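You operate a simulated robot arm through the tools that you are given. There is no shell and no other tool. Be economical: measure what you need, move in short steps, check, and stop when the job is done.

The job below is to be done with a simulated robot arm. You get a single attempt, and the scene is never put back.

TASK
Clamp the brown plug in terminal X and give it a tug.
Fine: the orange clamp lever holds it; leave the grey one alone.

The check looks at the end state, three seconds after you hand in, the way a careful person would. Anything else that was tipped, shoved, dropped, spilled or broken makes it a failure.

THE ROBOT
A 7-joint arm with a two-finger parallel gripper, fixed in place. Base frame: the origin is at the foot of the arm, x ahead of it, y to its left, z up; the work surface is at about z = 0. Units: m, degrees, N and s.
With the tool pointing down near the work surface it reaches from about 0.22 to 0.58 m from the base axis. Its first joint turns from -66.0 to 66.0 degrees. Payload 2.5 kg.
The TCP is the grasp point between the finger pads, 0.023 m short of the fingertips. In the tool frame z runs along the fingers and y along their closing line. Largest opening 0.094 m; finger width 0.038, thickness 0.01; the body of the gripper, 0.054 by 0.096 m, starts 0.039 m behind the TCP.
Orientation is told as [roll, pitch, yaw] about the base's x, y, z axes, in that order, counted from this pose: with the fingers straight down and closing along the base's y, the tool's x points along the base's -x, its y along +y and its z along -z.

THE INTERFACE
- The arm moves only by the tool arm_command. Its argument "motion" is a list of rows, each a list of 7 numbers: the shift along the tool's x, y, z in units of 25 mm (1.0 is 25 mm), then the turn, a rotation vector about the tool's x, y, z in units of 4 degrees (1.0 is 4 degrees), then the gripper command, from -1 (fully open) to 1 (shut), values between in proportion. In form: [[dx, dy, dz, rx, ry, rz, gripper], ...]. A call has 1 to 12 rows; each row shifts and turns the commanded pose from where the row before left it, along the tool's axes as they then stand. A call with a number of a shift or a turn outside -1 to 1 is refused whole. A row lasts 0.2 s, in which the tool goes at most 0.05 m and 8.6 degrees; a call with a longer step from one row to the next is refused whole, and so is a gripper value outside its range. Where a pose cannot be reached the arm comes as near as it can. A force on the tool above 90 N (or 10 N above the force at the start of the call, whichever is more), or a blocked arm, ends the call early, and 0.2 s more pass. The fingers move at their own pace (about 0.108 m/s each) and stop on an object; they squeeze with about 30 N. The grip force told is the motor's: it shows also when the fingers shut on nothing. Time passes only in rows, and 0.2 s behind the last, so rows that do not move let the fingers close. The reply holds the time, the measured pose of the TCP, the force on the tool along the base axes, the opening and the grip force, in the units named above and with some noise, with the torque about the TCP (base axes, N m) and any sound that the robot's microphone picked up.
- Cameras (640 x 400 px; columns grow to the right, rows downward): "scene" is fixed at [0.1027, -0.3936, 0.5692]; the picture's right is [0.94, -0.35, 0.00], its down [-0.11, -0.31, -0.95] and it looks along [0.33, 0.89, -0.33] (base axes); focal length 324 px, centre (320, 200). "wrist" rides on the gripper at [0.086, 0.016, -0.074] in the tool frame; the picture's right is [-0.18, 0.98, 0.00], its down [-0.58, -0.11, -0.81] and it looks along [-0.79, -0.15, 0.59] (tool axes); focal length 243 px, centre (320, 200).
- get_image(camera): a new picture of that camera. No time passes.
- pixel_to_xyz(camera, pixels): for up to 12 pixels [column, row] of the newest picture of that camera ("zoom" is the newest enlarged one), the place [x, y, z] in the base frame of the surface seen there, good to about 0.002 m. No time passes.
- enlarge(camera, box): a new picture of the part [left, top, right, bottom] of that camera's present view, enlarged. No time passes.
- job_done(): hands the job in; it is judged then, once.

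Go step by step. Measure first, check grasps and placings, and put right what went wrong. The budget is 80 turns and 34 pictures, counting those below and the enlarged ones. Unless the task says otherwise, let go and move clear before handing in, and close with one line.

The tools are called after "Request:" by a JSON object that holds its "op" and its "data". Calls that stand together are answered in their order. arm_command: Moves the arm, as the interface text tells. Its arguments: {"type":"object","properties":{"motion":{"type":"array"}},"required":["motion"]} The other tools are called the same way: get_image (camera) takes a picture; pixel_to_xyz (camera, pixels) gives the place of the surface under pixels of a picture; enlarge (camera, box) takes an enlarged picture of a part of a camera's view; job_done () hands the job in.

At the start:

```text
t: 0.0
eef_pos: [0.3679, 0.1988, 0.3872]
tcp_rot: [0.1, 0.0, 0.0]
wrist_force: [0.5, 1.0, -1.0]
wrist_torque: [0.04, -0.02, 0.0]
opening: 0.0941
grip_force: 0.1
```

scene: 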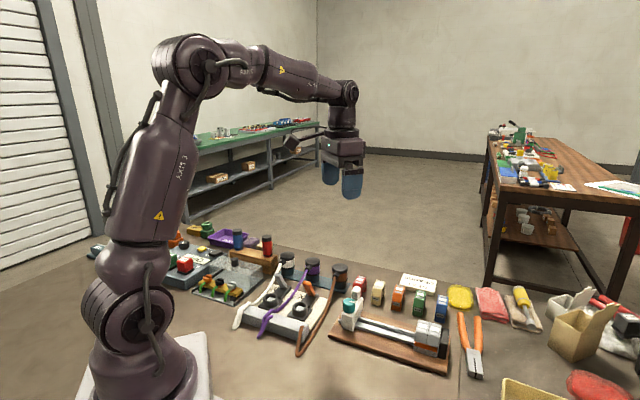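
wrist: 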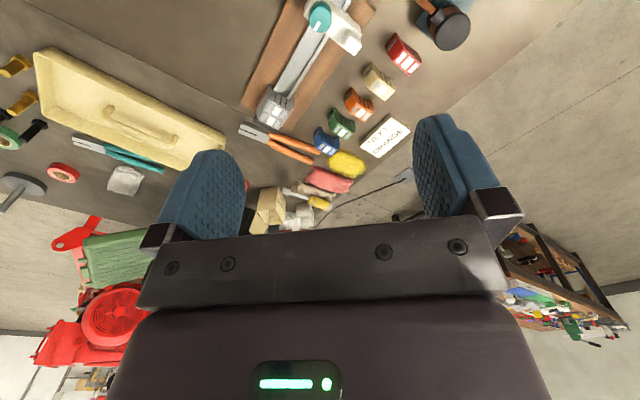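

The scene picture shows a terminal-like block around (285,305) with cables and plugs, and a rail with coloured blocks at (390,340). I will enlarge both regions to identify things.

Request:
{"op": "enlarge", "data": {"camera": "scene", "box": [220, 240, 360, 360]}}

Request:
{"op": "enlarge", "data": {"camera": "scene", "box": [320, 260, 480, 380]}}

Request:
{"op": "enlarge", "data": {"camera": "scene", "box": [80, 210, 280, 320]}}

```text
3.33 times, centred on (290, 300) of scene
```

zoom: 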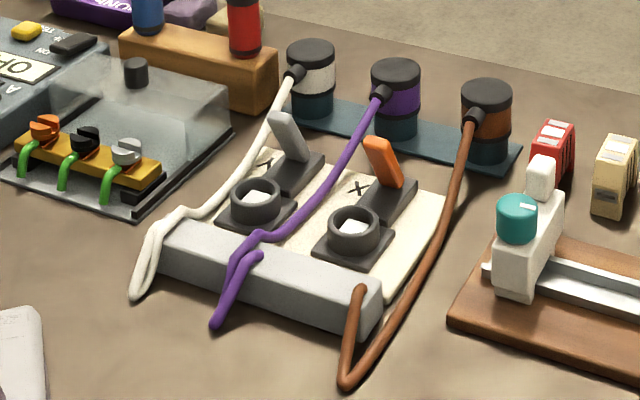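

```text
3.33 times, centred on (400, 320) of scene
```

zoom: 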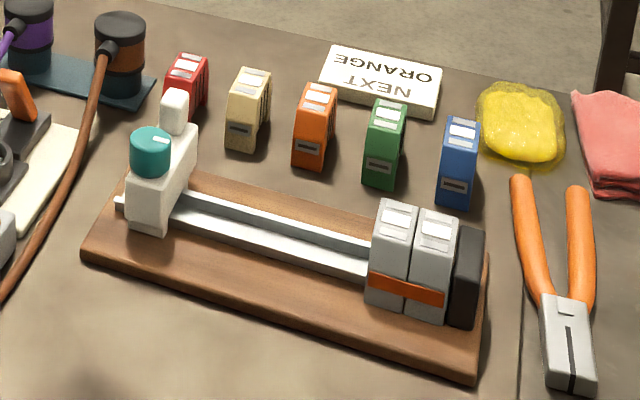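

```text
3.20 times, centred on (180, 265) of scene
```

zoom: 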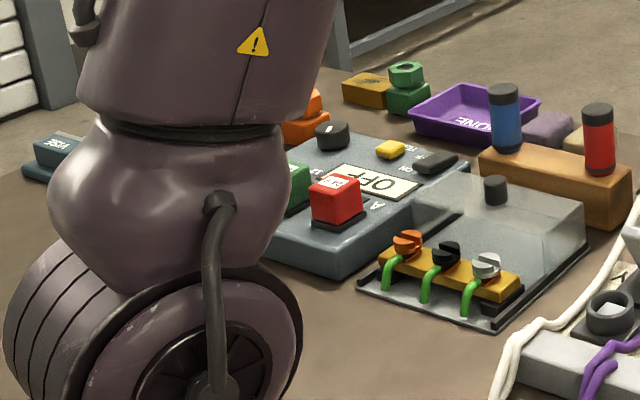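

The terminal has sockets Y (grey lever) and X (orange lever), with white, purple and brown plugs standing in a teal rack behind it. I will take a tighter view of X and the brown plug and measure it.

Request:
{"op": "enlarge", "data": {"camera": "scene", "box": [264, 254, 360, 314]}}

```text
6.67 times, centred on (312, 284) of scene
```

zoom: 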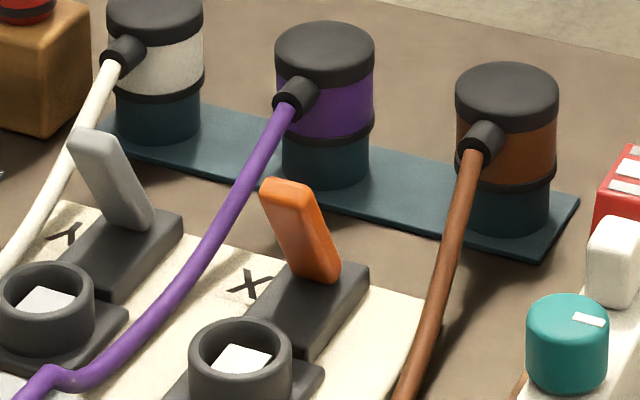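

Request:
{"op": "pixel_to_xyz", "data": {"camera": "zoom", "pixels": [[507, 82], [507, 125], [507, 165], [503, 205], [485, 140], [285, 185], [320, 275], [240, 360], [240, 322], [196, 362], [288, 355], [345, 350]]}}

Request:
{"op": "pixel_to_xyz", "data": {"camera": "zoom", "pixels": [[507, 66], [460, 90], [555, 90], [260, 270], [330, 100], [325, 38], [365, 270], [245, 310], [560, 240], [400, 390], [568, 310], [620, 180]]}}

```text
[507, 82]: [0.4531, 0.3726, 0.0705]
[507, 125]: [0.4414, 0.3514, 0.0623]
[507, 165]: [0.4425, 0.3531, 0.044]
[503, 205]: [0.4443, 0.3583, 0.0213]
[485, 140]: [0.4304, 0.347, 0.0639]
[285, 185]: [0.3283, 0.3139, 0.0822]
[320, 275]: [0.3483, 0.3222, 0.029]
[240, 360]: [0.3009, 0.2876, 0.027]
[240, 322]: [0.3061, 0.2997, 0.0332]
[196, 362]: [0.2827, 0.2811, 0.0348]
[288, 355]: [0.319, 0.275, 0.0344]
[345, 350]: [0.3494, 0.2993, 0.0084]
```

```text
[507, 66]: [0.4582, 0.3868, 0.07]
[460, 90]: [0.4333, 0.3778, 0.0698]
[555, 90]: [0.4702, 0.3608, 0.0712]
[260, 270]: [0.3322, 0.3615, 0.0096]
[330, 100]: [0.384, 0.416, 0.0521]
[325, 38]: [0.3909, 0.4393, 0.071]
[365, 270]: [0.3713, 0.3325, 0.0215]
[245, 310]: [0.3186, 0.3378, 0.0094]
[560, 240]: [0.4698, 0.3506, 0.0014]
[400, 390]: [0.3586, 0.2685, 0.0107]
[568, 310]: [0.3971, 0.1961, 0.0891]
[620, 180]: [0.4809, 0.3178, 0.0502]
```

Brown plug axis is about (0.452, 0.370) with its cap top at z 0.07, and socket X is about (0.302, 0.284) with its rim at z 0.034. The row runs about -41°, so I'll yaw about +48° while staying high and look with the wrist camera.

Request:
{"op": "arm_command", "data": {"motion": [[0.15, 0, 0, 0, 0, -1, -1], [0.15, 0, 0, 0, 0, -1, -1], [0.15, 0, 0, 0, 0, -1, -1], [0.15, 0, 0, 0, 0, -1, -1], [0.15, 0, 0, 0, 0, -1, -1], [0.15, 0, 0, 0, 0, -1, -1], [0.15, 0, 0, 0, 0, -1, -1], [0.15, 0, 0, 0, 0, -1, -1], [0.15, 0, 0, 0, 0, -1, -1], [0.15, 0, 0, 0, 0, -1, -1], [0.15, 0, 0, 0, 0, -1, -1], [0.15, 0, 0, 0, 0, -1, -1]]}}

Request:
{"op": "get_image", "data": {"camera": "wrist"}}

```text
t: 2.6
eef_pos: [0.3264, 0.1821, 0.3884]
tcp_rot: [0.0, -0.1, 48.1]
wrist_force: [-0.3, -0.3, 0.2]
wrist_torque: [-0.04, -0.01, 0.01]
opening: 0.0939
grip_force: 0.1
```

```text
27 pictures are left
```

wrist: 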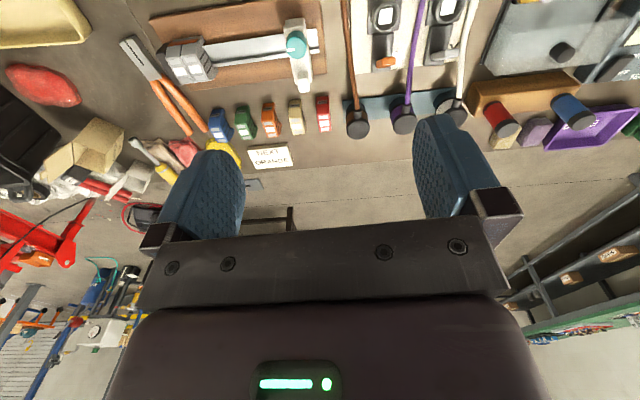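

The wrist view shows socket X near (385,15), its orange lever at (385,62) and the brown plug at (357,122). I'll enlarge that area.

Request:
{"op": "enlarge", "data": {"camera": "wrist", "box": [320, 0, 528, 130]}}

```text
3.08 times, centred on (424, 65) of wrist
```

zoom: 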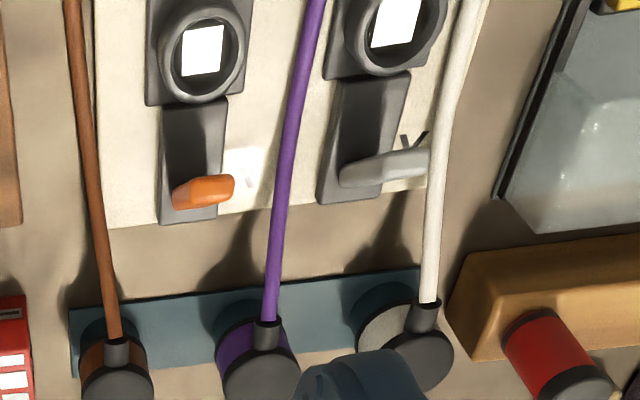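

Request:
{"op": "pixel_to_xyz", "data": {"camera": "zoom", "pixels": [[202, 50], [160, 52], [244, 52], [202, 12], [202, 98], [185, 192], [222, 185], [163, 215], [215, 215], [165, 110], [225, 103], [195, 150]]}}

Request:
{"op": "pixel_to_xyz", "data": {"camera": "zoom", "pixels": [[117, 385], [118, 350], [75, 365], [75, 312], [418, 270], [112, 225], [262, 205], [285, 150], [85, 150], [90, 355], [148, 380], [345, 175]]}}

```text
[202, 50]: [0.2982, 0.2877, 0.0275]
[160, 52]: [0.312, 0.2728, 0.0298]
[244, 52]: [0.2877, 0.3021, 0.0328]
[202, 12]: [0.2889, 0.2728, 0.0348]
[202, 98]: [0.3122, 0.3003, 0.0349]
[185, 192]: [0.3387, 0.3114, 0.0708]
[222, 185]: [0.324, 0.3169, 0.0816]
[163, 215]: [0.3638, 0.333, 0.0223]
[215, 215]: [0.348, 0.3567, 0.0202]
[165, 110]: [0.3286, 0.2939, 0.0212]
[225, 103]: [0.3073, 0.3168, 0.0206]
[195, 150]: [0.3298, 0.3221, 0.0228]
```

```text
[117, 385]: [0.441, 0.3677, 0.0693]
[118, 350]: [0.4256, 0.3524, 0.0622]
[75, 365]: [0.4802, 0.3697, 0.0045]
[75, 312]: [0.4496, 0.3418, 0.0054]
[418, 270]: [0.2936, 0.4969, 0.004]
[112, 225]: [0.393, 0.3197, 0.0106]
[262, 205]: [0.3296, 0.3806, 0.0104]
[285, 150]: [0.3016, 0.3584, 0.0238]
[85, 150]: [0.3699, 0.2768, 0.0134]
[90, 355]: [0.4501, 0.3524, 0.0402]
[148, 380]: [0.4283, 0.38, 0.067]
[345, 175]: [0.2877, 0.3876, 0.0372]
```

The rack edge fits 45° exactly; plug centre is about (0.4515, 0.3685), socket X (0.300, 0.287), and the lever tip leans slightly over towards the socket. I'll turn to 45° yaw and hover above the brown plug with about 0.06 opening.

Request:
{"op": "arm_command", "data": {"motion": [[0, 0, 0, 0, 0, 0.78, -0.28], [-0.8, 0.158, 0.83, 0, 0, 0, -0.28], [-0.8, 0.158, 0.83, 0, 0, 0, -0.28], [-0.8, 0.158, 0.83, 0, 0, 0, -0.28], [-0.8, 0.158, 0.83, 0, 0, 0, -0.28], [-0.8, 0.158, 0.83, 0, 0, 0, -0.28], [-0.8, 0.158, 0.83, 0, 0, 0, -0.28], [-0.8, 0.158, 0.83, 0, 0, 0, -0.28], [-0.8, 0.158, 0.83, 0, 0, 0, -0.28], [-0.8, 0.158, 0.83, 0, 0, 0, -0.28], [-0.8, 0.158, 0.83, 0, 0, 0, -0.28], [-0.8, 0.158, 0.83, 0, 0, 0, -0.28]]}}

Request:
{"op": "get_image", "data": {"camera": "wrist"}}

```text
t: 5.2
eef_pos: [0.4537, 0.3695, 0.1596]
tcp_rot: [0.0, 0.0, 44.9]
wrist_force: [0.0, 0.5, -1.2]
wrist_torque: [-0.01, 0.0, 0.0]
opening: 0.0601
grip_force: 0.2
```

```text
25 pictures are left
```

wrist: 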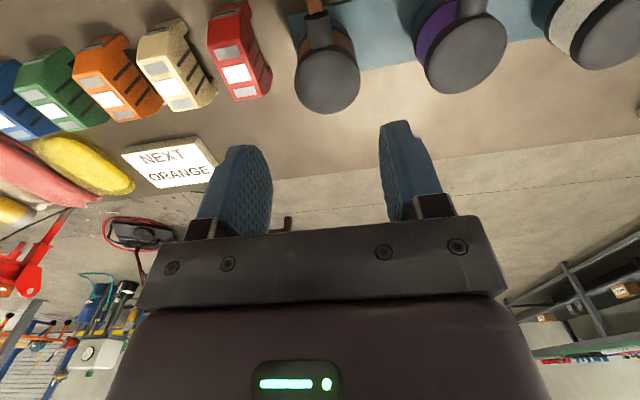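

The hand is above the brown plug, whose cap is at (327,82). I'll check its centre and the red block's clearance from this close view.

Request:
{"op": "pixel_to_xyz", "data": {"camera": "wrist", "pixels": [[327, 82], [296, 82], [359, 82], [327, 52], [327, 110], [318, 30], [267, 70], [240, 30], [345, 42], [318, 8], [418, 70], [385, 45]]}}

```text
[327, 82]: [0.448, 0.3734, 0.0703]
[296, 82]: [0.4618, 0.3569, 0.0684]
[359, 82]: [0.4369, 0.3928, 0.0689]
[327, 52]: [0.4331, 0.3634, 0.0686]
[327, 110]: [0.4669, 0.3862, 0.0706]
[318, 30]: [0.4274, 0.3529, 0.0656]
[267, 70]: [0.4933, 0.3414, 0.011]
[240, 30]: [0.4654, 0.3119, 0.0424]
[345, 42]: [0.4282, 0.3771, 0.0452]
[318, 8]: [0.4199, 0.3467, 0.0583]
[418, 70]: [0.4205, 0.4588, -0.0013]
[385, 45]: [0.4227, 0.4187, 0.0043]
```

The cap centre comes out at about (0.449, 0.373). I'll shift about 5 mm in tool y and descend to z ≈ 0.058.

Request:
{"op": "arm_command", "data": {"motion": [[0.03, 0.23, 0.0, 0, 0, 0, -0.28], [0, 0, 0.8, 0, 0, 0, -0.28], [0, 0, 0.8, 0, 0, 0, -0.28], [0, 0, 0.8, 0, 0, 0, -0.28], [0, 0, 0.6, 0, 0, 0, -0.28], [0, 0, 0.6, 0, 0, 0, -0.28], [0, 0, 0.46, 0, 0, 0, -0.28], [0, 0, 0, 0, 0, 0, -0.28]]}}

Request:
{"op": "get_image", "data": {"camera": "wrist"}}

Request:
{"op": "enlarge", "data": {"camera": "scene", "box": [264, 224, 392, 304]}}

```text
t: 7.0
eef_pos: [0.4473, 0.3729, 0.0564]
tcp_rot: [0.1, 0.0, 45.0]
wrist_force: [-0.1, -0.1, -0.1]
wrist_torque: [0.02, 0.0, 0.05]
opening: 0.0603
grip_force: 0.0
```

```text
24 pictures are left
```

wrist: 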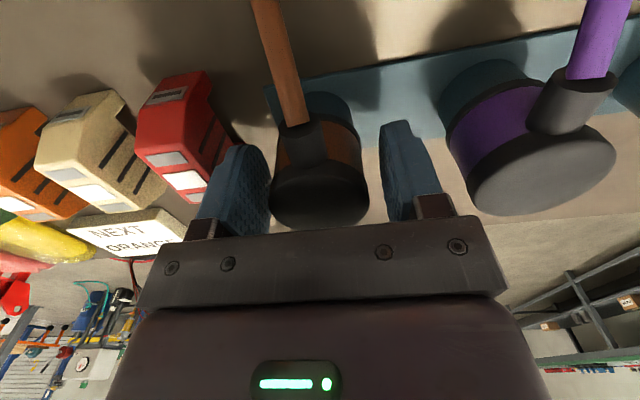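

```text
5.00 times, centred on (328, 264) of scene
```

zoom: 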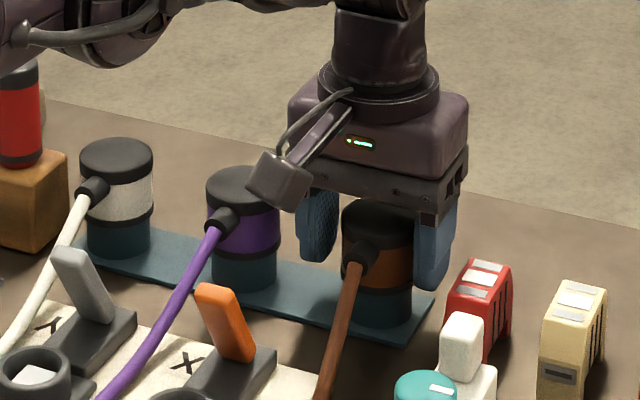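

The fingers straddle the brown plug (cap spans columns 270–368 between the fingers), slightly nearer the left finger. I'll nudge 2 mm and close.

Request:
{"op": "arm_command", "data": {"motion": [[0, -0.08, 0, 0, 0, 0, -0.28], [0, 0, 0, 0, 0, 0, 0.1], [0, 0, 0, 0, 0, 0, 0.5], [0, 0, 0, 0, 0, 0, 1], [0, 0, 0, 0, 0, 0, 1]]}}

```text
t: 8.2
eef_pos: [0.4496, 0.3716, 0.0568]
tcp_rot: [0.1, 0.0, 45.0]
wrist_force: [-0.6, 0.2, 0.0]
wrist_torque: [0.0, 0.01, -0.01]
opening: 0.0442
grip_force: 29.6
```

The plug is gripped at 44 mm with no side force. I'll lift slowly and look underneath.

Request:
{"op": "arm_command", "data": {"motion": [[0, 0, -0.3, 0, 0, 0, 1], [0, 0, -0.4, 0, 0, 0, 1], [0, 0, -0.6, 0, 0, 0, 1], [0, 0, -0.7, 0, 0, 0, 1], [0, 0, -0.8, 0, 0, 0, 1], [0, 0, -0.8, 0, 0, 0, 1]]}}

Request:
{"op": "enlarge", "data": {"camera": "scene", "box": [264, 204, 392, 284]}}

```text
t: 9.6
eef_pos: [0.4478, 0.3718, 0.1493]
tcp_rot: [0.0, 0.0, 44.9]
wrist_force: [0.5, 0.3, -1.4]
wrist_torque: [-0.01, 0.01, 0.0]
opening: 0.0442
grip_force: 29.6
```

```text
5.00 times, centred on (328, 244) of scene
```

zoom: 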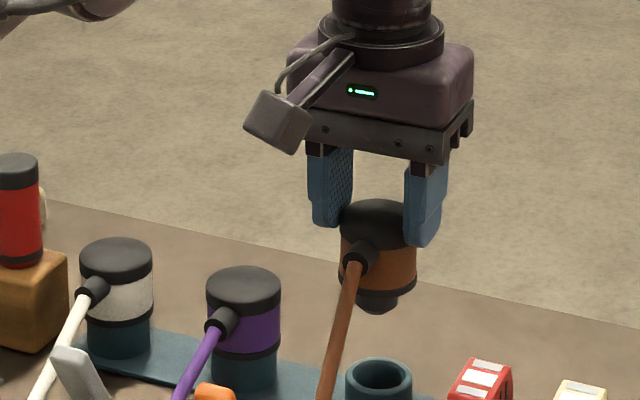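

The plug came out with a narrower pin and collar below. I'll carry it at z ≈ 0.16 to above socket X and view the socket with the wrist camera.

Request:
{"op": "arm_command", "data": {"motion": [[0.4, 0.1, -0.2, 0, 0, 0, 1], [0.6, 0.178, -0.2, 0, 0, 0, 1], [0.7, 0.19, 0, 0, 0, 0, 1], [0.7, 0.19, 0, 0, 0, 0, 1], [0.7, 0.19, 0, 0, 0, 0, 1], [0.7, 0.19, 0, 0, 0, 0, 1], [0.7, 0.19, 0, 0, 0, 0, 1], [0.7, 0.19, 0, 0, 0, 0, 1], [0.7, 0.19, 0, 0, 0, 0, 1], [0.68, 0.18, 0, 0, 0, 0, 1], [0, 0, 0, 0, 0, 0, 1]]}}

Request:
{"op": "get_image", "data": {"camera": "wrist"}}

Request:
{"op": "enlarge", "data": {"camera": "scene", "box": [224, 224, 352, 324]}}

```text
t: 12.0
eef_pos: [0.2996, 0.2875, 0.1591]
tcp_rot: [-0.1, 0.0, 44.9]
wrist_force: [0.1, 0.6, -1.1]
wrist_torque: [-0.03, -0.02, -0.03]
opening: 0.044
grip_force: 29.7
```

```text
21 pictures are left
```

wrist: 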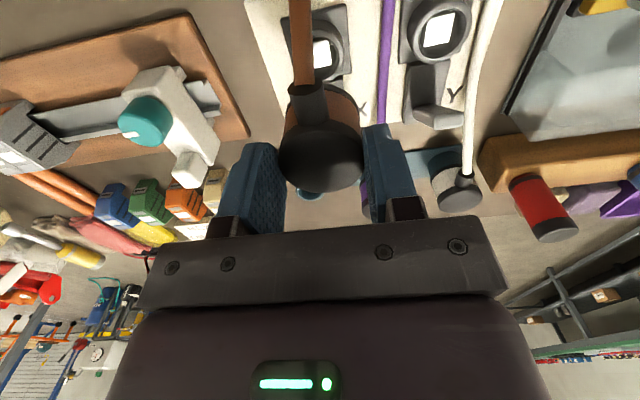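

```text
4.00 times, centred on (288, 274) of scene
```

zoom: 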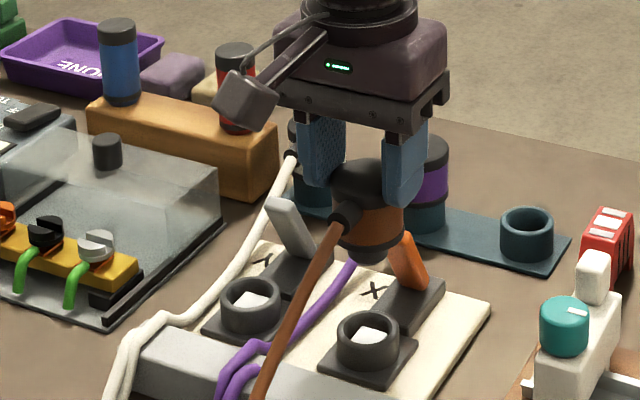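

The plug hangs over X; the socket is at (325,50) in the wrist view. I'll enlarge and measure its rim.

Request:
{"op": "enlarge", "data": {"camera": "wrist", "box": [250, 0, 410, 100]}}

```text
4.00 times, centred on (330, 50) of wrist
```

zoom: 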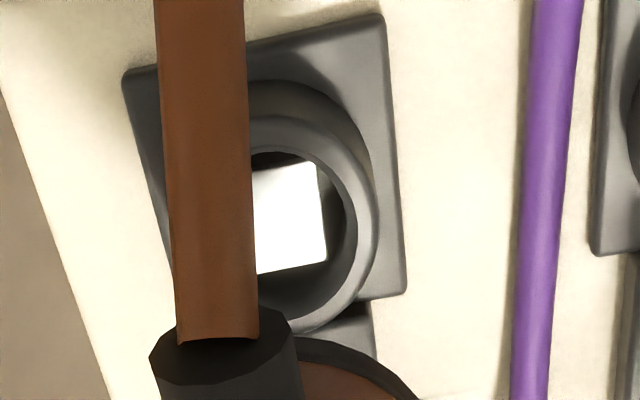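

Request:
{"op": "pixel_to_xyz", "data": {"camera": "zoom", "pixels": [[365, 220], [300, 130], [320, 315], [270, 125], [290, 322], [128, 75], [380, 20], [402, 290], [345, 155], [350, 275], [290, 210], [320, 170]]}}

Request:
{"op": "pixel_to_xyz", "data": {"camera": "scene", "pixels": [[308, 302], [315, 307], [300, 309], [308, 314]]}}

```text
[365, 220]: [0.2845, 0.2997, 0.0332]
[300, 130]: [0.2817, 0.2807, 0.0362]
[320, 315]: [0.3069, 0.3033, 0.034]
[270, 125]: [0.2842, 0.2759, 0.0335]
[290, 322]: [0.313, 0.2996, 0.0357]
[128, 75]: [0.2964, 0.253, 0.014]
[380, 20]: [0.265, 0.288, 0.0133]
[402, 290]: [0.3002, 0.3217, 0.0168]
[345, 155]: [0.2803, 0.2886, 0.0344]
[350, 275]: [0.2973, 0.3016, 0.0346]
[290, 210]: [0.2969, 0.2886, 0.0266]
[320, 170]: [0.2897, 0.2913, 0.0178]
```

```text
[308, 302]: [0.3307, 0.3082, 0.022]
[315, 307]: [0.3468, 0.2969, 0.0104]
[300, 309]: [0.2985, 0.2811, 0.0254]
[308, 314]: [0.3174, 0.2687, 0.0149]
```

Fitting the rim and base plate gives the socket centre at about (0.299, 0.287), nearly right under the tool. I'll shift 1.5 mm back and go down to about z 0.085, still above the rim, and look.

Request:
{"op": "arm_command", "data": {"motion": [[0.06, 0, 0.4, 0, 0, 0, 1], [0, 0, 0.6, 0, 0, 0, 1], [0, 0, 0.6, 0, 0, 0, 1], [0, 0, 0.6, 0, 0, 0, 1], [0, 0, 0.4, 0, 0, 0, 1], [0, 0, 0.3, 0, 0, 0, 1], [0, 0, 0, 0, 0, 0, 1]]}}

Request:
{"op": "enlarge", "data": {"camera": "scene", "box": [264, 254, 360, 324]}}

Request:
{"op": "enlarge", "data": {"camera": "wrist", "box": [220, 0, 420, 180]}}

```text
t: 13.6
eef_pos: [0.3004, 0.2854, 0.0863]
tcp_rot: [0.1, -0.4, 44.9]
wrist_force: [2.7, 5.8, 20.7]
wrist_torque: [0.5, -0.23, 0.03]
opening: 0.0446
grip_force: 30.0
```

```text
5.71 times, centred on (312, 289) of scene
```

zoom: 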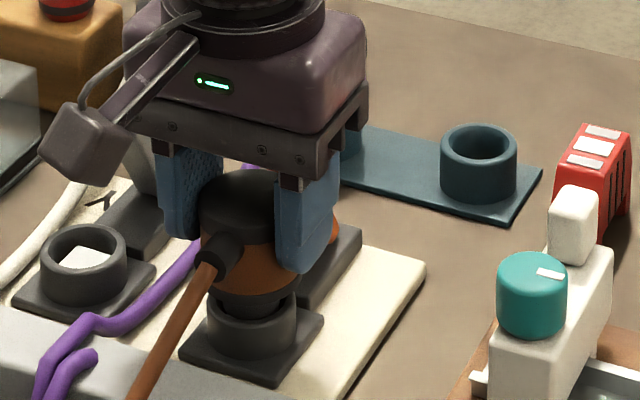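

```text
2.22 times, centred on (320, 90) of wrist
```

zoom: 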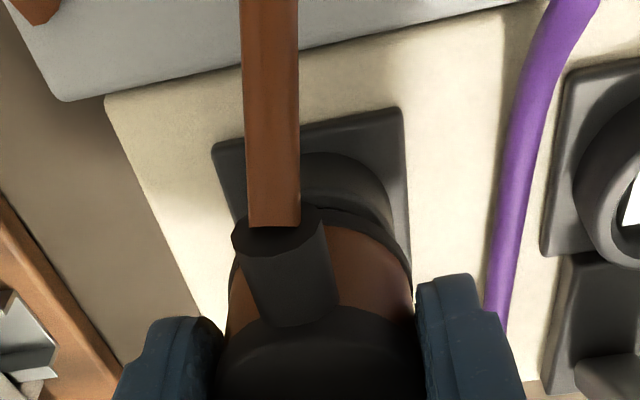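

Contact came early: 20 N upward at z 0.086, with torque placing the contact on the forward side, and in the scene zoom the pin (265,300) sits right of the socket centre (252,310). I'll lift 12 mm and measure the offset.

Request:
{"op": "arm_command", "data": {"motion": [[0, 0, -0.25, 0, 0, 0, 1], [0, 0, -0.25, 0, 0, 0, 1], [0, 0, 0, 0, 0, 0, 1]]}}

Request:
{"op": "enlarge", "data": {"camera": "scene", "box": [280, 270, 344, 320]}}

```text
t: 14.4
eef_pos: [0.3001, 0.2835, 0.0963]
tcp_rot: [0.0, 0.2, 44.9]
wrist_force: [0.3, 0.1, -0.9]
wrist_torque: [-0.04, -0.01, -0.02]
opening: 0.044
grip_force: 29.8
```

```text
8.00 times, centred on (312, 295) of scene
```

zoom: 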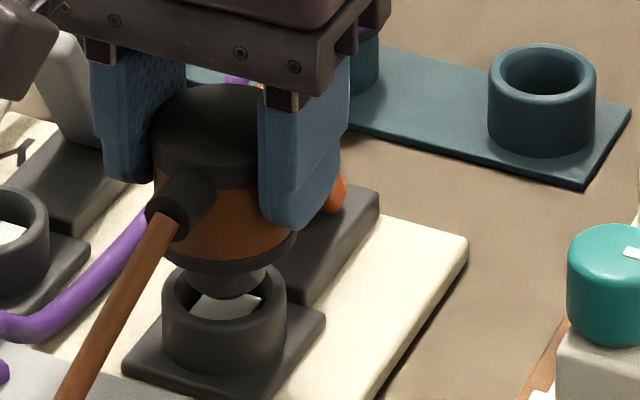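

Request:
{"op": "pixel_to_xyz", "data": {"camera": "zoom", "pixels": [[226, 292], [192, 284], [260, 284], [226, 270], [226, 258], [160, 262], [292, 240], [168, 300], [282, 300], [224, 334], [240, 300], [210, 232]]}}

```text
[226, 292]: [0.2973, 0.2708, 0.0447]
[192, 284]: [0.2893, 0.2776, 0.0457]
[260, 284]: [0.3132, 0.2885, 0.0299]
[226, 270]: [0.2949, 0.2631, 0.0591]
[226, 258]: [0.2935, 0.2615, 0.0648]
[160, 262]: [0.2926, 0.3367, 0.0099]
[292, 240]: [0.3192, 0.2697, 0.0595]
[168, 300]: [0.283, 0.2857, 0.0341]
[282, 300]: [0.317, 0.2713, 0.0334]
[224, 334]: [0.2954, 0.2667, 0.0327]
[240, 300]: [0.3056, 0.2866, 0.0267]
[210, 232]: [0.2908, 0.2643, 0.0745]
```

Request:
{"op": "enlarge", "data": {"camera": "scene", "box": [294, 294, 326, 318]}}

```text
16.00 times, centred on (310, 306) of scene
```

zoom: 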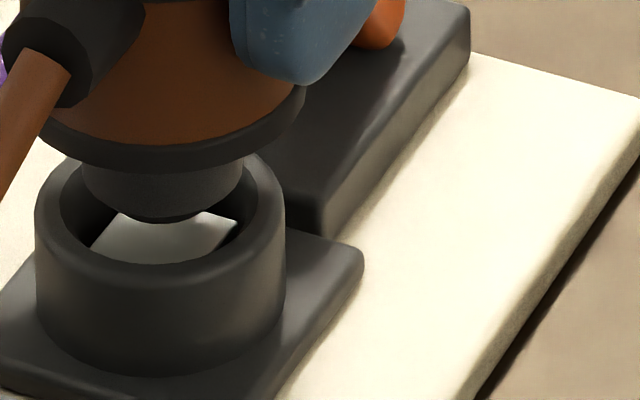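

The 16x view shows the pin column-aligned (162 vs 160), but projected down it falls about 10–17 px nearer the camera than the rim centre, i.e. about 3 mm short in the forward direction. That matches the +f push. I'll shift forward 3.3 mm and lower gently.

Request:
{"op": "arm_command", "data": {"motion": [[-0.13, 0.05, 0, 0, 0, 0, 1], [0, 0, 0.2, 0, 0, 0, 1], [0, 0, 0.2, 0, 0, 0, 1], [0, 0, 0.1, 0, 0, 0, 1], [0, 0, 0, 0, 0, 0, 1]]}}

```text
t: 15.6
eef_pos: [0.3007, 0.2867, 0.0847]
tcp_rot: [0.0, 0.2, 44.9]
wrist_force: [-6.2, -6.6, 12.2]
wrist_torque: [-0.25, 0.28, -0.02]
opening: 0.0441
grip_force: 29.8
```

Now the side force reversed (-f, 9 N), so the centre lies between. I'll step back about 1.4 mm and continue down gently.

Request:
{"op": "arm_command", "data": {"motion": [[0.03, 0, -0.1, 0, 0, 0, 1], [0.03, 0, 0, 0, 0, 0, 1], [0, 0, 0.1, 0, 0, 0, 1], [0, 0, 0.1, 0, 0, 0, 1], [0, 0, 0, 0, 0, 0, 1]]}}

```text
t: 16.8
eef_pos: [0.3016, 0.2888, 0.084]
tcp_rot: [0.0, -0.3, 44.9]
wrist_force: [-4.7, -1.6, 22.4]
wrist_torque: [0.18, 0.21, 0.01]
opening: 0.0444
grip_force: 29.7
```

Request:
{"op": "enlarge", "data": {"camera": "scene", "box": [288, 282, 336, 318]}}

```text
11.11 times, centred on (312, 300) of scene
```

zoom: 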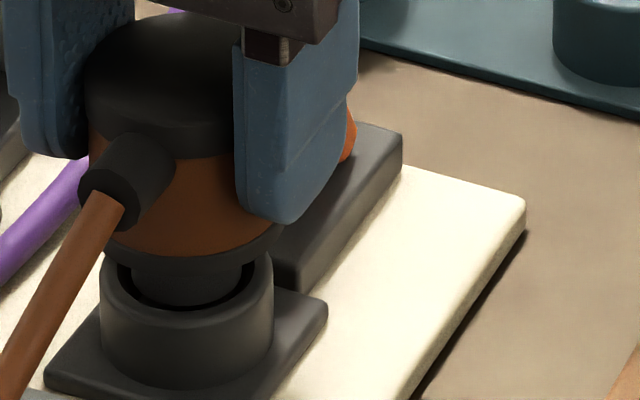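

The zoom shows the pin now entering the ring (dark crescent gap at the front, columns 130–245), slightly too far forward; the -f force agrees. I'll ease back 1 mm and press a bit deeper.

Request:
{"op": "arm_command", "data": {"motion": [[0.04, -0.02, 0, 0, 0, 0, 1], [0, 0, 0, 0, 0, 0, 1]]}}

Request:
{"op": "arm_command", "data": {"motion": [[0, 0, 0.1, 0, 0, 0, 1], [0, 0, 0.0, 0, 0, 0, 1]]}}

```text
t: 17.4
eef_pos: [0.2999, 0.2861, 0.0805]
tcp_rot: [0.0, -0.2, 44.9]
wrist_force: [2.7, 5.5, 14.2]
wrist_torque: [0.36, -0.25, 0.01]
opening: 0.044
grip_force: 30.2
```

```text
t: 18.0
eef_pos: [0.2988, 0.286, 0.0793]
tcp_rot: [0.0, -0.2, 44.9]
wrist_force: [3.0, 5.5, 17.6]
wrist_torque: [0.42, -0.23, 0.01]
opening: 0.0439
grip_force: 30.2
```

It is sliding in (z 0.079), now with a small +f push. I'll centre 0.5 mm forward and continue down.

Request:
{"op": "arm_command", "data": {"motion": [[-0.02, 0.012, 0.05, 0, 0, 0, 1], [0, 0, 0.1, 0, 0, 0, 1], [0, 0, 0.1, 0, 0, 0, 1], [0, 0, 0.0, 0, 0, 0, 1]]}}

```text
t: 19.0
eef_pos: [0.3005, 0.2876, 0.0744]
tcp_rot: [0.0, -0.4, 44.9]
wrist_force: [2.7, -4.6, 28.5]
wrist_torque: [-0.13, -0.32, 0.0]
opening: 0.0444
grip_force: 29.4
```

Going deeper (z 0.074), with l force -5 N. I'll trim 0.4 mm in -y and continue pressing.

Request:
{"op": "arm_command", "data": {"motion": [[0, -0.016, 0.05, 0, 0, 0, 1], [0, 0, 0.1, 0, 0, 0, 1], [0, 0, 0.1, 0, 0, 0, 1], [0, 0, 0.0, 0, 0, 0, 1]]}}

Request:
{"op": "enlarge", "data": {"camera": "scene", "box": [288, 276, 336, 318]}}

```text
t: 20.0
eef_pos: [0.2996, 0.2867, 0.0689]
tcp_rot: [0.0, -0.4, 44.9]
wrist_force: [4.4, 5.2, 20.9]
wrist_torque: [0.21, -0.36, 0.02]
opening: 0.0444
grip_force: 30.2
```

```text
9.52 times, centred on (312, 297) of scene
```

zoom: 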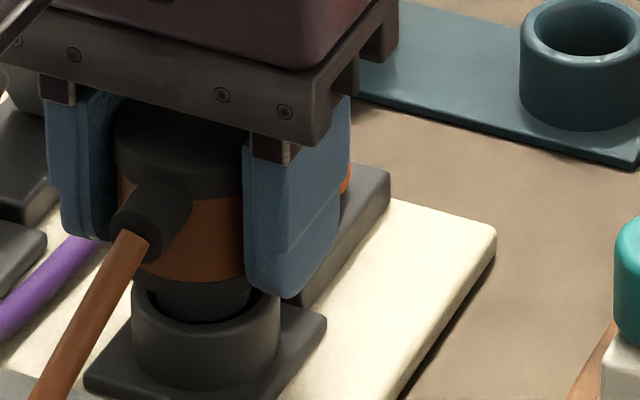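

The collar is now just above the rim. Continuing down in small steps.

Request:
{"op": "arm_command", "data": {"motion": [[-0.015, 0, 0.1, 0, 0, 0, 1], [0, 0, 0.1, 0, 0, 0, 1], [0, 0, 0.1, 0, 0, 0, 1], [0, 0, 0.0, 0, 0, 0, 1]]}}

```text
t: 21.0
eef_pos: [0.2986, 0.2864, 0.0606]
tcp_rot: [0.0, 0.2, 45.0]
wrist_force: [-4.9, 4.9, 23.1]
wrist_torque: [0.2, 0.1, 0.0]
opening: 0.0442
grip_force: 30.3
```

Request:
{"op": "arm_command", "data": {"motion": [[0, 0.016, 0.1, 0, 0, 0, 1], [0, 0, 0.1, 0, 0, 0, 1], [0, 0, 0.0, 0, 0, 0, 1]]}}

Request:
{"op": "enlarge", "data": {"camera": "scene", "box": [288, 276, 336, 318]}}

```text
t: 21.8
eef_pos: [0.3014, 0.286, 0.0555]
tcp_rot: [0.0, -0.3, 45.0]
wrist_force: [0.2, 4.3, 21.3]
wrist_torque: [0.18, -0.01, -0.06]
opening: 0.0443
grip_force: 29.9
```

```text
9.52 times, centred on (312, 297) of scene
```

zoom: 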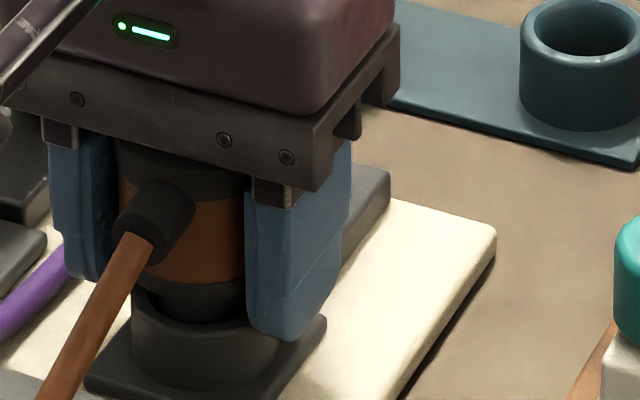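

Comparing pictures, the boot stayed at the same pixel row (about 298.6) since z 0.084: the plug stopped about 6 mm above the rim and the fingers slid down it until the palm is near the cap. I'll press a little with the palm to see whether it is a stiff seat (spring-like) or a hard block.

Request:
{"op": "arm_command", "data": {"motion": [[0, -0.01, 0.06, 0, 0, 0, 1], [0, 0, 0, 0, 0, 0, 1]]}}

Request:
{"op": "arm_command", "data": {"motion": [[0, 0, 0.06, 0, 0, 0, 1], [0, 0, 0, 0, 0, 0, 1]]}}

```text
t: 22.4
eef_pos: [0.3001, 0.2868, 0.0539]
tcp_rot: [0.0, 0.0, 45.0]
wrist_force: [0.0, 3.2, 22.2]
wrist_torque: [0.17, -0.01, -0.05]
opening: 0.0441
grip_force: 30.0
```

```text
t: 23.0
eef_pos: [0.2999, 0.2854, 0.0522]
tcp_rot: [0.1, 0.0, 44.9]
wrist_force: [-0.9, 5.8, 17.2]
wrist_torque: [0.19, 0.01, 0.01]
opening: 0.0439
grip_force: 29.9
```

Request:
{"op": "arm_command", "data": {"motion": [[0, 0, 0.08, 0, 0, 0, 1], [0, 0, 0, 0, 0, 0, 1]]}}

Request:
{"op": "arm_command", "data": {"motion": [[0, 0, 0.08, 0, 0, 0, 1], [0, 0, 0, 0, 0, 0, 1]]}}

Request:
{"op": "enlarge", "data": {"camera": "scene", "box": [288, 276, 336, 318]}}

```text
t: 23.6
eef_pos: [0.3001, 0.286, 0.0497]
tcp_rot: [0.0, -0.2, 44.9]
wrist_force: [-0.5, 3.3, 17.5]
wrist_torque: [0.11, 0.02, -0.04]
opening: 0.0443
grip_force: 30.2
```

```text
t: 24.2
eef_pos: [0.3, 0.2869, 0.0495]
tcp_rot: [0.0, 0.0, 45.0]
wrist_force: [-13.5, -8.8, 46.2]
wrist_torque: [-0.13, 0.22, -0.01]
opening: 0.0439
grip_force: 29.9
```

```text
9.52 times, centred on (312, 297) of scene
```

zoom: 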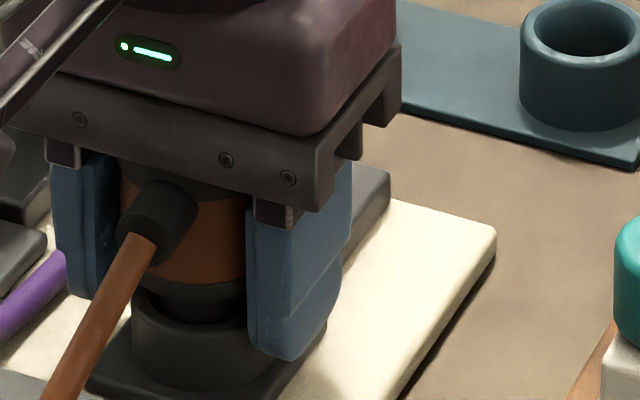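

Request:
{"op": "pixel_to_xyz", "data": {"camera": "zoom", "pixels": [[205, 260], [205, 280], [200, 290], [200, 300], [200, 310], [195, 320], [195, 328], [190, 340], [190, 355], [150, 290], [148, 302], [235, 312]]}}

```text
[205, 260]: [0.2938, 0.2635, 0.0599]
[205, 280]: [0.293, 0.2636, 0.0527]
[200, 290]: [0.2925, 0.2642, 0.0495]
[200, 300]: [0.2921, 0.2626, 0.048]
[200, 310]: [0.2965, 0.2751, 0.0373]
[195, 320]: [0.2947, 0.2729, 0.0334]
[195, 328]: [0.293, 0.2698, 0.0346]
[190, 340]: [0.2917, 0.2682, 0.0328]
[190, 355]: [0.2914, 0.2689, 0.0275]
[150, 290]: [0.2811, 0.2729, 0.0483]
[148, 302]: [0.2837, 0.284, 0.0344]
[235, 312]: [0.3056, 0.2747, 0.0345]
```

Now palm contact: 46 N with nothing giving, and the resultant passes near the centre. Collar bottom is at z ≈ 0.047, rim at 0.034, so the pin bottoms on something only a few mm inside the ring — perhaps the white block (z ≈ 0.027). I'll lift out and look into the socket rather than force it.

Request:
{"op": "arm_command", "data": {"motion": [[0, 0, -0.3, 0, 0, 0, 1], [0, 0, -0.5, 0, 0, 0, 1], [0, 0, -0.7, 0, 0, 0, 1], [0, 0, -0.8, 0, 0, 0, 1], [0.5, -0.3, -0.8, 0, 0, 0, 1], [0.6, -0.8, -0.8, 0, 0, 0, 1], [0.5, -0.8, -0.4, 0, 0, 0, 1], [0, 0, 0, 0, 0, 0, 1]]}}

Request:
{"op": "get_image", "data": {"camera": "wrist"}}

```text
t: 26.0
eef_pos: [0.3063, 0.224, 0.152]
tcp_rot: [0.0, 0.0, 44.9]
wrist_force: [-0.2, 0.4, -0.9]
wrist_torque: [0.01, 0.02, -0.02]
opening: 0.0441
grip_force: 29.7
```

```text
10 pictures are left
```

wrist: 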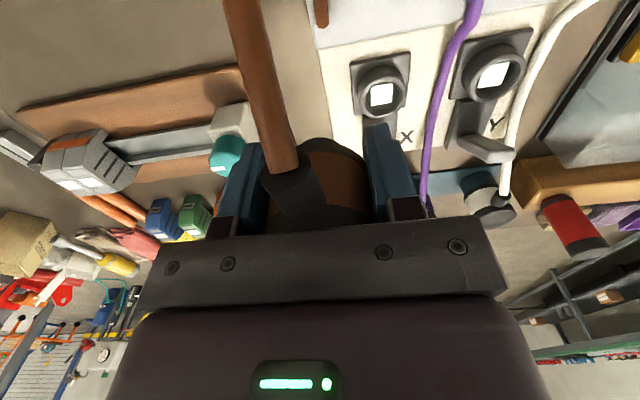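

X at (382,92) and Y at (493,70) are both unobstructed now; I'll enlarge them.

Request:
{"op": "enlarge", "data": {"camera": "wrist", "box": [345, 45, 425, 145]}}

```text
4.00 times, centred on (385, 95) of wrist
```

zoom: 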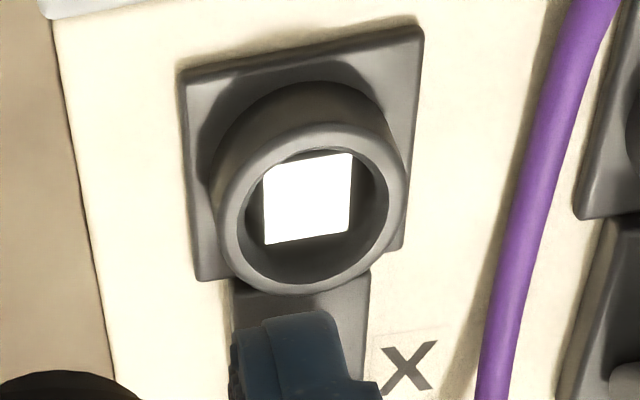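

Request:
{"op": "pixel_to_xyz", "data": {"camera": "zoom", "pixels": [[310, 200], [275, 185], [340, 170], [340, 225], [280, 235], [310, 260], [365, 200], [252, 200], [310, 132], [310, 288], [222, 210], [400, 200]]}}

Request:
{"op": "pixel_to_xyz", "data": {"camera": "zoom", "pixels": [[310, 252], [310, 268], [255, 220], [365, 180], [300, 270], [330, 250], [310, 155], [290, 250], [355, 230], [190, 75], [418, 35], [398, 245]]}}

```text
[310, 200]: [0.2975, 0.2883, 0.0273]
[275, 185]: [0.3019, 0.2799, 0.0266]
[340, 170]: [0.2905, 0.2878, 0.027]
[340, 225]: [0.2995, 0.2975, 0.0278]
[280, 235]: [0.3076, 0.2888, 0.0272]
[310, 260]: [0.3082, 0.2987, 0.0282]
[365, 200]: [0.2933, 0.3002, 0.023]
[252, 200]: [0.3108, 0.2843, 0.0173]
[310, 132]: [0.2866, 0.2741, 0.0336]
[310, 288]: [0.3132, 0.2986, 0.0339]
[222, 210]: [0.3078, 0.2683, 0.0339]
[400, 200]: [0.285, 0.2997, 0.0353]
```

```text
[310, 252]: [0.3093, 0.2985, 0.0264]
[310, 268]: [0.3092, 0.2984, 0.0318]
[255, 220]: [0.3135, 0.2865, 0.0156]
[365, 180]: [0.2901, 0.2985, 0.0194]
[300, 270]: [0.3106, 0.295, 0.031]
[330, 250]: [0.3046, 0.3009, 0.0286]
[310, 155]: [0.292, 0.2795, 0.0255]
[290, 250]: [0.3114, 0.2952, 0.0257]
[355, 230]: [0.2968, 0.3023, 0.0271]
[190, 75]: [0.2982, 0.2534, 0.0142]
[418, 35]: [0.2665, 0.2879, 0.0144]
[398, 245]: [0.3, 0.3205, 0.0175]
```

The white square is a flat-topped post at z ≈ 0.027 inside the 29 mm bore, so the pin (25 mm) was resting squarely on that contact post: that looks like its full seat. I'll retrace the path, reinsert it lightly, and check.

Request:
{"op": "arm_command", "data": {"motion": [[-0.5, 0.8, 0.4, 0, 0, 0, 1], [-0.6, 0.8, 0.8, 0, 0, 0, 1], [-0.5, 0.3, 0.8, 0, 0, 0, 1], [0, 0, 0.7, 0, 0, 0, 1], [0, 0, 0.5, 0, 0, 0, 1], [0, 0, 0.4, 0, 0, 0, 1], [0, 0, 0.3, 0, 0, 0, 1], [0, 0, 0.25, 0, 0, 0, 1], [0, 0, 0, 0, 0, 0, 1]]}}

```text
t: 28.0
eef_pos: [0.3005, 0.2857, 0.0523]
tcp_rot: [0.0, -0.1, 44.9]
wrist_force: [-0.3, 0.5, -1.6]
wrist_torque: [-0.02, 0.02, -0.02]
opening: 0.0439
grip_force: 29.5
```

Request:
{"op": "arm_command", "data": {"motion": [[0, 0, 0.05, 0, 0, 0, 1], [0, 0, 0.05, 0, 0, 0, 1], [0, 0, 0, 0, 0, 0, 1]]}}

Request:
{"op": "arm_command", "data": {"motion": [[0, 0, 0.05, 0, 0, 0, 1], [0, 0, 0, 0, 0, 0, 1]]}}

```text
t: 28.8
eef_pos: [0.3009, 0.2848, 0.0495]
tcp_rot: [0.0, 0.0, 44.8]
wrist_force: [-2.1, -0.6, 4.5]
wrist_torque: [0.04, 0.02, 0.02]
opening: 0.0438
grip_force: 29.9
```

```text
t: 29.4
eef_pos: [0.3003, 0.2881, 0.0499]
tcp_rot: [0.1, 0.1, 44.8]
wrist_force: [-2.9, -5.2, 16.7]
wrist_torque: [-0.1, 0.01, 0.02]
opening: 0.0438
grip_force: 30.5
```

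Light contact again at z ≈ 0.0497, squarely centred. I'll make one firmer press (about 60 N) with the palm on the cap to see if anything gives or clicks.

Request:
{"op": "arm_command", "data": {"motion": [[0, 0, 0.06, 0, 0, 0, 1], [0, 0, 0.06, 0, 0, 0, 1], [0, 0, 0, 0, 0, 0, 1]]}}

```text
t: 30.2
eef_pos: [0.3011, 0.2876, 0.0495]
tcp_rot: [-0.1, -0.2, 44.9]
wrist_force: [-14.5, -17.1, 63.6]
wrist_torque: [-0.19, 0.18, -0.04]
opening: 0.0439
grip_force: 29.8
```

Nothing gives at 64 N, but there's a 22 N backward side load, so it's bearing on the forward wall. I'll relax, shift 1 mm back and re-press lightly.

Request:
{"op": "arm_command", "data": {"motion": [[0, 0, -0.14, 0, 0, 0, 1], [0.05, 0, 0, 0, 0, 0, 1], [0, 0, 0, 0, 0, 0, 1]]}}

Request:
{"op": "arm_command", "data": {"motion": [[0, 0, 0.06, 0, 0, 0, 1], [0, 0, 0.04, 0, 0, 0, 1], [0, 0, 0, 0, 0, 0, 1]]}}

```text
t: 31.0
eef_pos: [0.3005, 0.2874, 0.0489]
tcp_rot: [0.0, -0.3, 44.9]
wrist_force: [7.6, 1.6, 24.2]
wrist_torque: [0.07, -0.24, -0.02]
opening: 0.0439
grip_force: 30.1
```

```text
t: 31.8
eef_pos: [0.2993, 0.288, 0.0494]
tcp_rot: [0.0, -0.3, 44.9]
wrist_force: [-6.0, -9.7, 57.4]
wrist_torque: [-0.13, 0.11, -0.05]
opening: 0.0437
grip_force: 30.6
```

It is a hard floor with no give and the side force just scales with load, so the plug is bottomed. I'll unload, open to 56 mm, and lift clear to inspect.

Request:
{"op": "arm_command", "data": {"motion": [[0, 0, -0.14, 0, 0, 0, 1], [0, 0, 0, 0, 0, 0, -0.19], [0, 0, 0, 0, 0, 0, -0.19], [0, 0, -0.3, 0, 0, 0, -0.19], [0, 0, -0.6, 0, 0, 0, -0.19], [0, 0, -0.8, 0, 0, 0, -0.19], [0, 0, -0.8, 0, 0, 0, -0.19], [0, 0, -0.8, 0, 0, 0, -0.19]]}}

Request:
{"op": "enlarge", "data": {"camera": "scene", "box": [270, 260, 350, 320]}}

```text
t: 33.6
eef_pos: [0.2975, 0.2851, 0.1311]
tcp_rot: [0.0, 0.1, 44.8]
wrist_force: [-0.1, -0.5, -0.5]
wrist_torque: [0.0, 0.04, 0.01]
opening: 0.0561
grip_force: 0.0
```

```text
6.67 times, centred on (310, 290) of scene
```

zoom: 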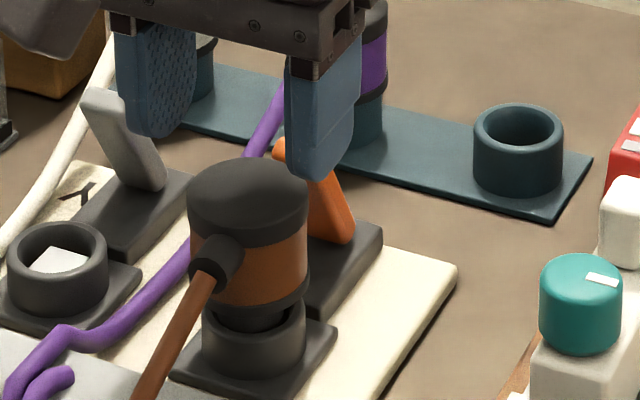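

The plug stands upright in X by itself. Next, measure the cap and the lever.

Request:
{"op": "pixel_to_xyz", "data": {"camera": "zoom", "pixels": [[248, 180], [248, 165], [255, 310], [280, 150], [320, 200], [335, 230], [350, 238], [310, 225], [345, 210], [325, 190], [370, 235], [95, 92]]}}

Request:
{"op": "pixel_to_xyz", "data": {"camera": "zoom", "pixels": [[278, 142], [100, 92], [150, 180], [140, 185], [118, 110], [160, 188], [85, 110], [250, 298], [248, 290], [230, 330], [312, 235], [340, 190]]}}

```text
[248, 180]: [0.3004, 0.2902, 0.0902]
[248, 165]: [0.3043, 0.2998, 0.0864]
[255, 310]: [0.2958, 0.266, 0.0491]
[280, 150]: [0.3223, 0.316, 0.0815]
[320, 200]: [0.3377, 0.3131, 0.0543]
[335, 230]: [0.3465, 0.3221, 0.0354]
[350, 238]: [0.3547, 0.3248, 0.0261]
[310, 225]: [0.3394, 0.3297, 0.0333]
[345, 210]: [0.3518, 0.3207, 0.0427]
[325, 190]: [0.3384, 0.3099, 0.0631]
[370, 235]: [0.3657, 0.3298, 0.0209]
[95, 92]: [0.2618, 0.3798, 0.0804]
```

```text
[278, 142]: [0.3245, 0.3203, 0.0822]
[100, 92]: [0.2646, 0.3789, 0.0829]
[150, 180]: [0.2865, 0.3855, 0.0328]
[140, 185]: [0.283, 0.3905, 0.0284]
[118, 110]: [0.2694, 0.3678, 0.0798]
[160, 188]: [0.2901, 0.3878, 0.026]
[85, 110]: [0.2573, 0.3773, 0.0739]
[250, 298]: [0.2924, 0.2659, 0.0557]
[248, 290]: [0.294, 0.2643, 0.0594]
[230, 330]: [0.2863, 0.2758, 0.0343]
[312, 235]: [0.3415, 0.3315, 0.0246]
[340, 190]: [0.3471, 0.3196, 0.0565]
```

Request:
{"op": "pixel_to_xyz", "data": {"camera": "zoom", "pixels": [[518, 145], [480, 130], [558, 130], [518, 125], [518, 108], [518, 165], [518, 190], [530, 138], [250, 315], [250, 325], [245, 345], [255, 320]]}}

```text
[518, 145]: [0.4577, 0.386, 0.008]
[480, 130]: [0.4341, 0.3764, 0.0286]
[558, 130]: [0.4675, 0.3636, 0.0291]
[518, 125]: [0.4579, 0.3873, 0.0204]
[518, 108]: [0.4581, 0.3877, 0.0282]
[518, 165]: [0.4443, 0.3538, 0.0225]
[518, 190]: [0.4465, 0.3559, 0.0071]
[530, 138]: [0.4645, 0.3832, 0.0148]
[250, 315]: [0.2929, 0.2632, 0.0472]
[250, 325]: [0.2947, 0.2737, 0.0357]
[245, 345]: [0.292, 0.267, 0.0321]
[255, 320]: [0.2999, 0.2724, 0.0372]
```

The plug bottom rests on the post with its collar at z ≈ 0.047 (rim 0.034). Now I'll test the lever: straddle its tip across its width, with the hand centred behind the tip at f ≈ 0.05 so that it stays clear of the plug.

Request:
{"op": "arm_command", "data": {"motion": [[-0.7, -0.1, 0, 0, 0, 0, -0.19], [-0.7, 0, 0, 0, 0, 0, -0.19], [-0.64, 0, 0, 0, 0, 0, -0.19], [0, 0, 0, 0, 0, 0, -0.19]]}}

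Request:
{"op": "get_image", "data": {"camera": "wrist"}}

```text
t: 34.6
eef_pos: [0.3349, 0.3192, 0.1324]
tcp_rot: [-0.1, 0.0, 44.9]
wrist_force: [0.2, -0.1, 0.0]
wrist_torque: [0.0, -0.01, -0.02]
opening: 0.0559
grip_force: 0.0
```

```text
7 pictures are left
```

wrist: 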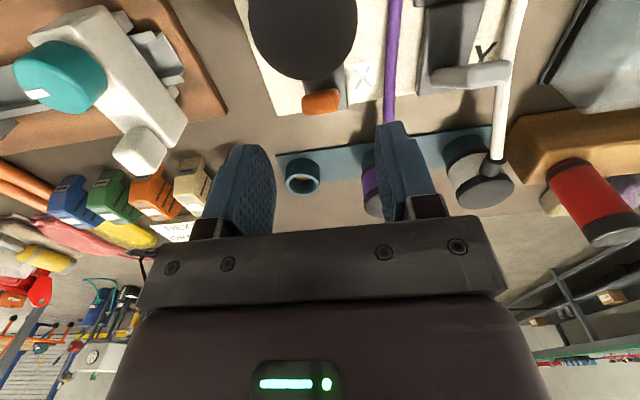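

The orange tip is at (320,100), roughly between the fingers; I'll verify it by measuring before descending.

Request:
{"op": "pixel_to_xyz", "data": {"camera": "wrist", "pixels": [[305, 103], [320, 101], [336, 97], [320, 92], [320, 110], [330, 82], [345, 90], [310, 20], [300, 75], [390, 100], [435, 75], [505, 70]]}}

```text
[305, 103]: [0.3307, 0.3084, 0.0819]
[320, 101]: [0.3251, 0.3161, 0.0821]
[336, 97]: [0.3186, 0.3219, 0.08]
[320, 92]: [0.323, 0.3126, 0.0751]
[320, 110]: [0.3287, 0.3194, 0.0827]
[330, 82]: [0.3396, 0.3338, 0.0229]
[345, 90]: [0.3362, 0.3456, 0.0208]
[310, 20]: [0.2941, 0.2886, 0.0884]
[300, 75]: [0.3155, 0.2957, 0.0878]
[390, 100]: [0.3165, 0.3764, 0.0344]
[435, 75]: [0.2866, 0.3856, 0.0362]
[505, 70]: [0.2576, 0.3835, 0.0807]
```

The tip centre is about (0.3255, 0.316, 0.083), so I'll shift 4 mm in +y, descend to z ≈ 0.075 and close on the lever.

Request:
{"op": "arm_command", "data": {"motion": [[0, 0.17, 0.3, 0, 0, 0, -0.19], [0, 0, 0.6, 0, 0, 0, -0.19], [0, 0, 0.6, 0, 0, 0, -0.19], [0, 0, 0.5, 0, 0, 0, -0.19], [0, 0, 0.3, 0, 0, 0, -0.19], [0, 0, 0, 0, 0, 0, 0.2], [0, 0, 0, 0, 0, 0, 0.6], [0, 0, 0, 0, 0, 0, 0.6]]}}

```text
t: 36.4
eef_pos: [0.3358, 0.321, 0.0751]
tcp_rot: [-0.1, 0.0, 44.9]
wrist_force: [9.7, -6.5, -2.2]
wrist_torque: [0.5, 0.36, 0.65]
opening: 0.0217
grip_force: 44.8
```

Gripped the lever at 22 mm, with an 11 N side push; I'll shift 1 mm to centre and then gently try pulling it back (+f) 5 mm.

Request:
{"op": "arm_command", "data": {"motion": [[0, -0.05, 0, 0, 0, 0, 0.6], [0, 0, 0, 0, 0, 0, 0.6]]}}

Request:
{"op": "arm_command", "data": {"motion": [[-0.1, 0, 0, 0, 0, 0, 0.6], [-0.1, 0, 0, 0, 0, 0, 0.6], [0, 0, 0, 0, 0, 0, 0.6]]}}

```text
t: 37.0
eef_pos: [0.3355, 0.3205, 0.0755]
tcp_rot: [0.1, 0.0, 44.9]
wrist_force: [6.0, -9.5, 6.0]
wrist_torque: [0.36, 0.43, 0.68]
opening: 0.0215
grip_force: 45.0
```

```text
t: 37.8
eef_pos: [0.3375, 0.3236, 0.0736]
tcp_rot: [0.0, 0.5, 44.8]
wrist_force: [-6.0, -26.6, 15.9]
wrist_torque: [-0.23, 1.02, 0.76]
opening: 0.0215
grip_force: 45.5
```

Pulling back resists (23 N with little motion), so that may be its stop. I'll go back and gently try the other way, toward the plug.

Request:
{"op": "arm_command", "data": {"motion": [[0.1, 0, 0, 0, 0, 0, 0.6], [0.1, -0.04, 0, 0, 0, 0, 0.6], [0, 0, 0, 0, 0, 0, 0.6]]}}

Request:
{"op": "arm_command", "data": {"motion": [[0.1, 0, 0, 0, 0, 0, 0.6], [0.1, 0, 0, 0, 0, 0, 0.6], [0, 0, 0, 0, 0, 0, 0.6]]}}

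```text
t: 38.6
eef_pos: [0.3362, 0.3222, 0.0748]
tcp_rot: [0.1, -0.4, 44.9]
wrist_force: [22.2, 4.0, -24.0]
wrist_torque: [0.8, 0.02, 0.76]
opening: 0.0216
grip_force: 45.3
```

```text
t: 39.4
eef_pos: [0.3348, 0.3199, 0.0767]
tcp_rot: [0.1, -0.7, 44.8]
wrist_force: [25.5, 14.2, -6.4]
wrist_torque: [0.3, -0.29, 0.14]
opening: 0.0216
grip_force: 44.5
```

Both directions resist with about 25 N; I can't tell whether it moved. I'll open and look at the lever's place from where I am, after rising.

Request:
{"op": "arm_command", "data": {"motion": [[-0.2, 0, 0, 0, 0, 0, 0.6], [0, 0, 0, 0, 0, 0, -0.19], [0, 0, 0, 0, 0, 0, -0.19], [0, 0, -0.5, 0, 0, 0, -0.19], [0, 0, -0.8, 0, 0, 0, -0.19], [0, 0, -0.8, 0, 0, 0, -0.19], [0, 0, -0.2, 0, 0, 0, -0.19], [0, 0, 0, 0, 0, 0, -0.19]]}}

Request:
{"op": "enlarge", "data": {"camera": "wrist", "box": [220, 0, 420, 130]}}

```text
t: 41.2
eef_pos: [0.3345, 0.32, 0.1331]
tcp_rot: [0.1, 0.0, 44.9]
wrist_force: [0.3, -0.6, -0.5]
wrist_torque: [-0.02, 0.01, -0.03]
opening: 0.0559
grip_force: 0.1
```

```text
3.08 times, centred on (320, 65) of wrist
```

zoom: 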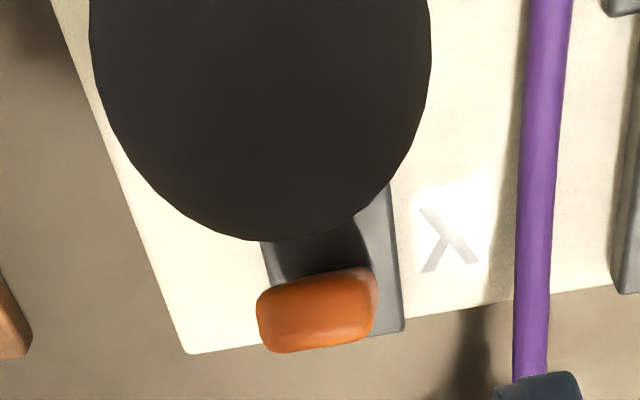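

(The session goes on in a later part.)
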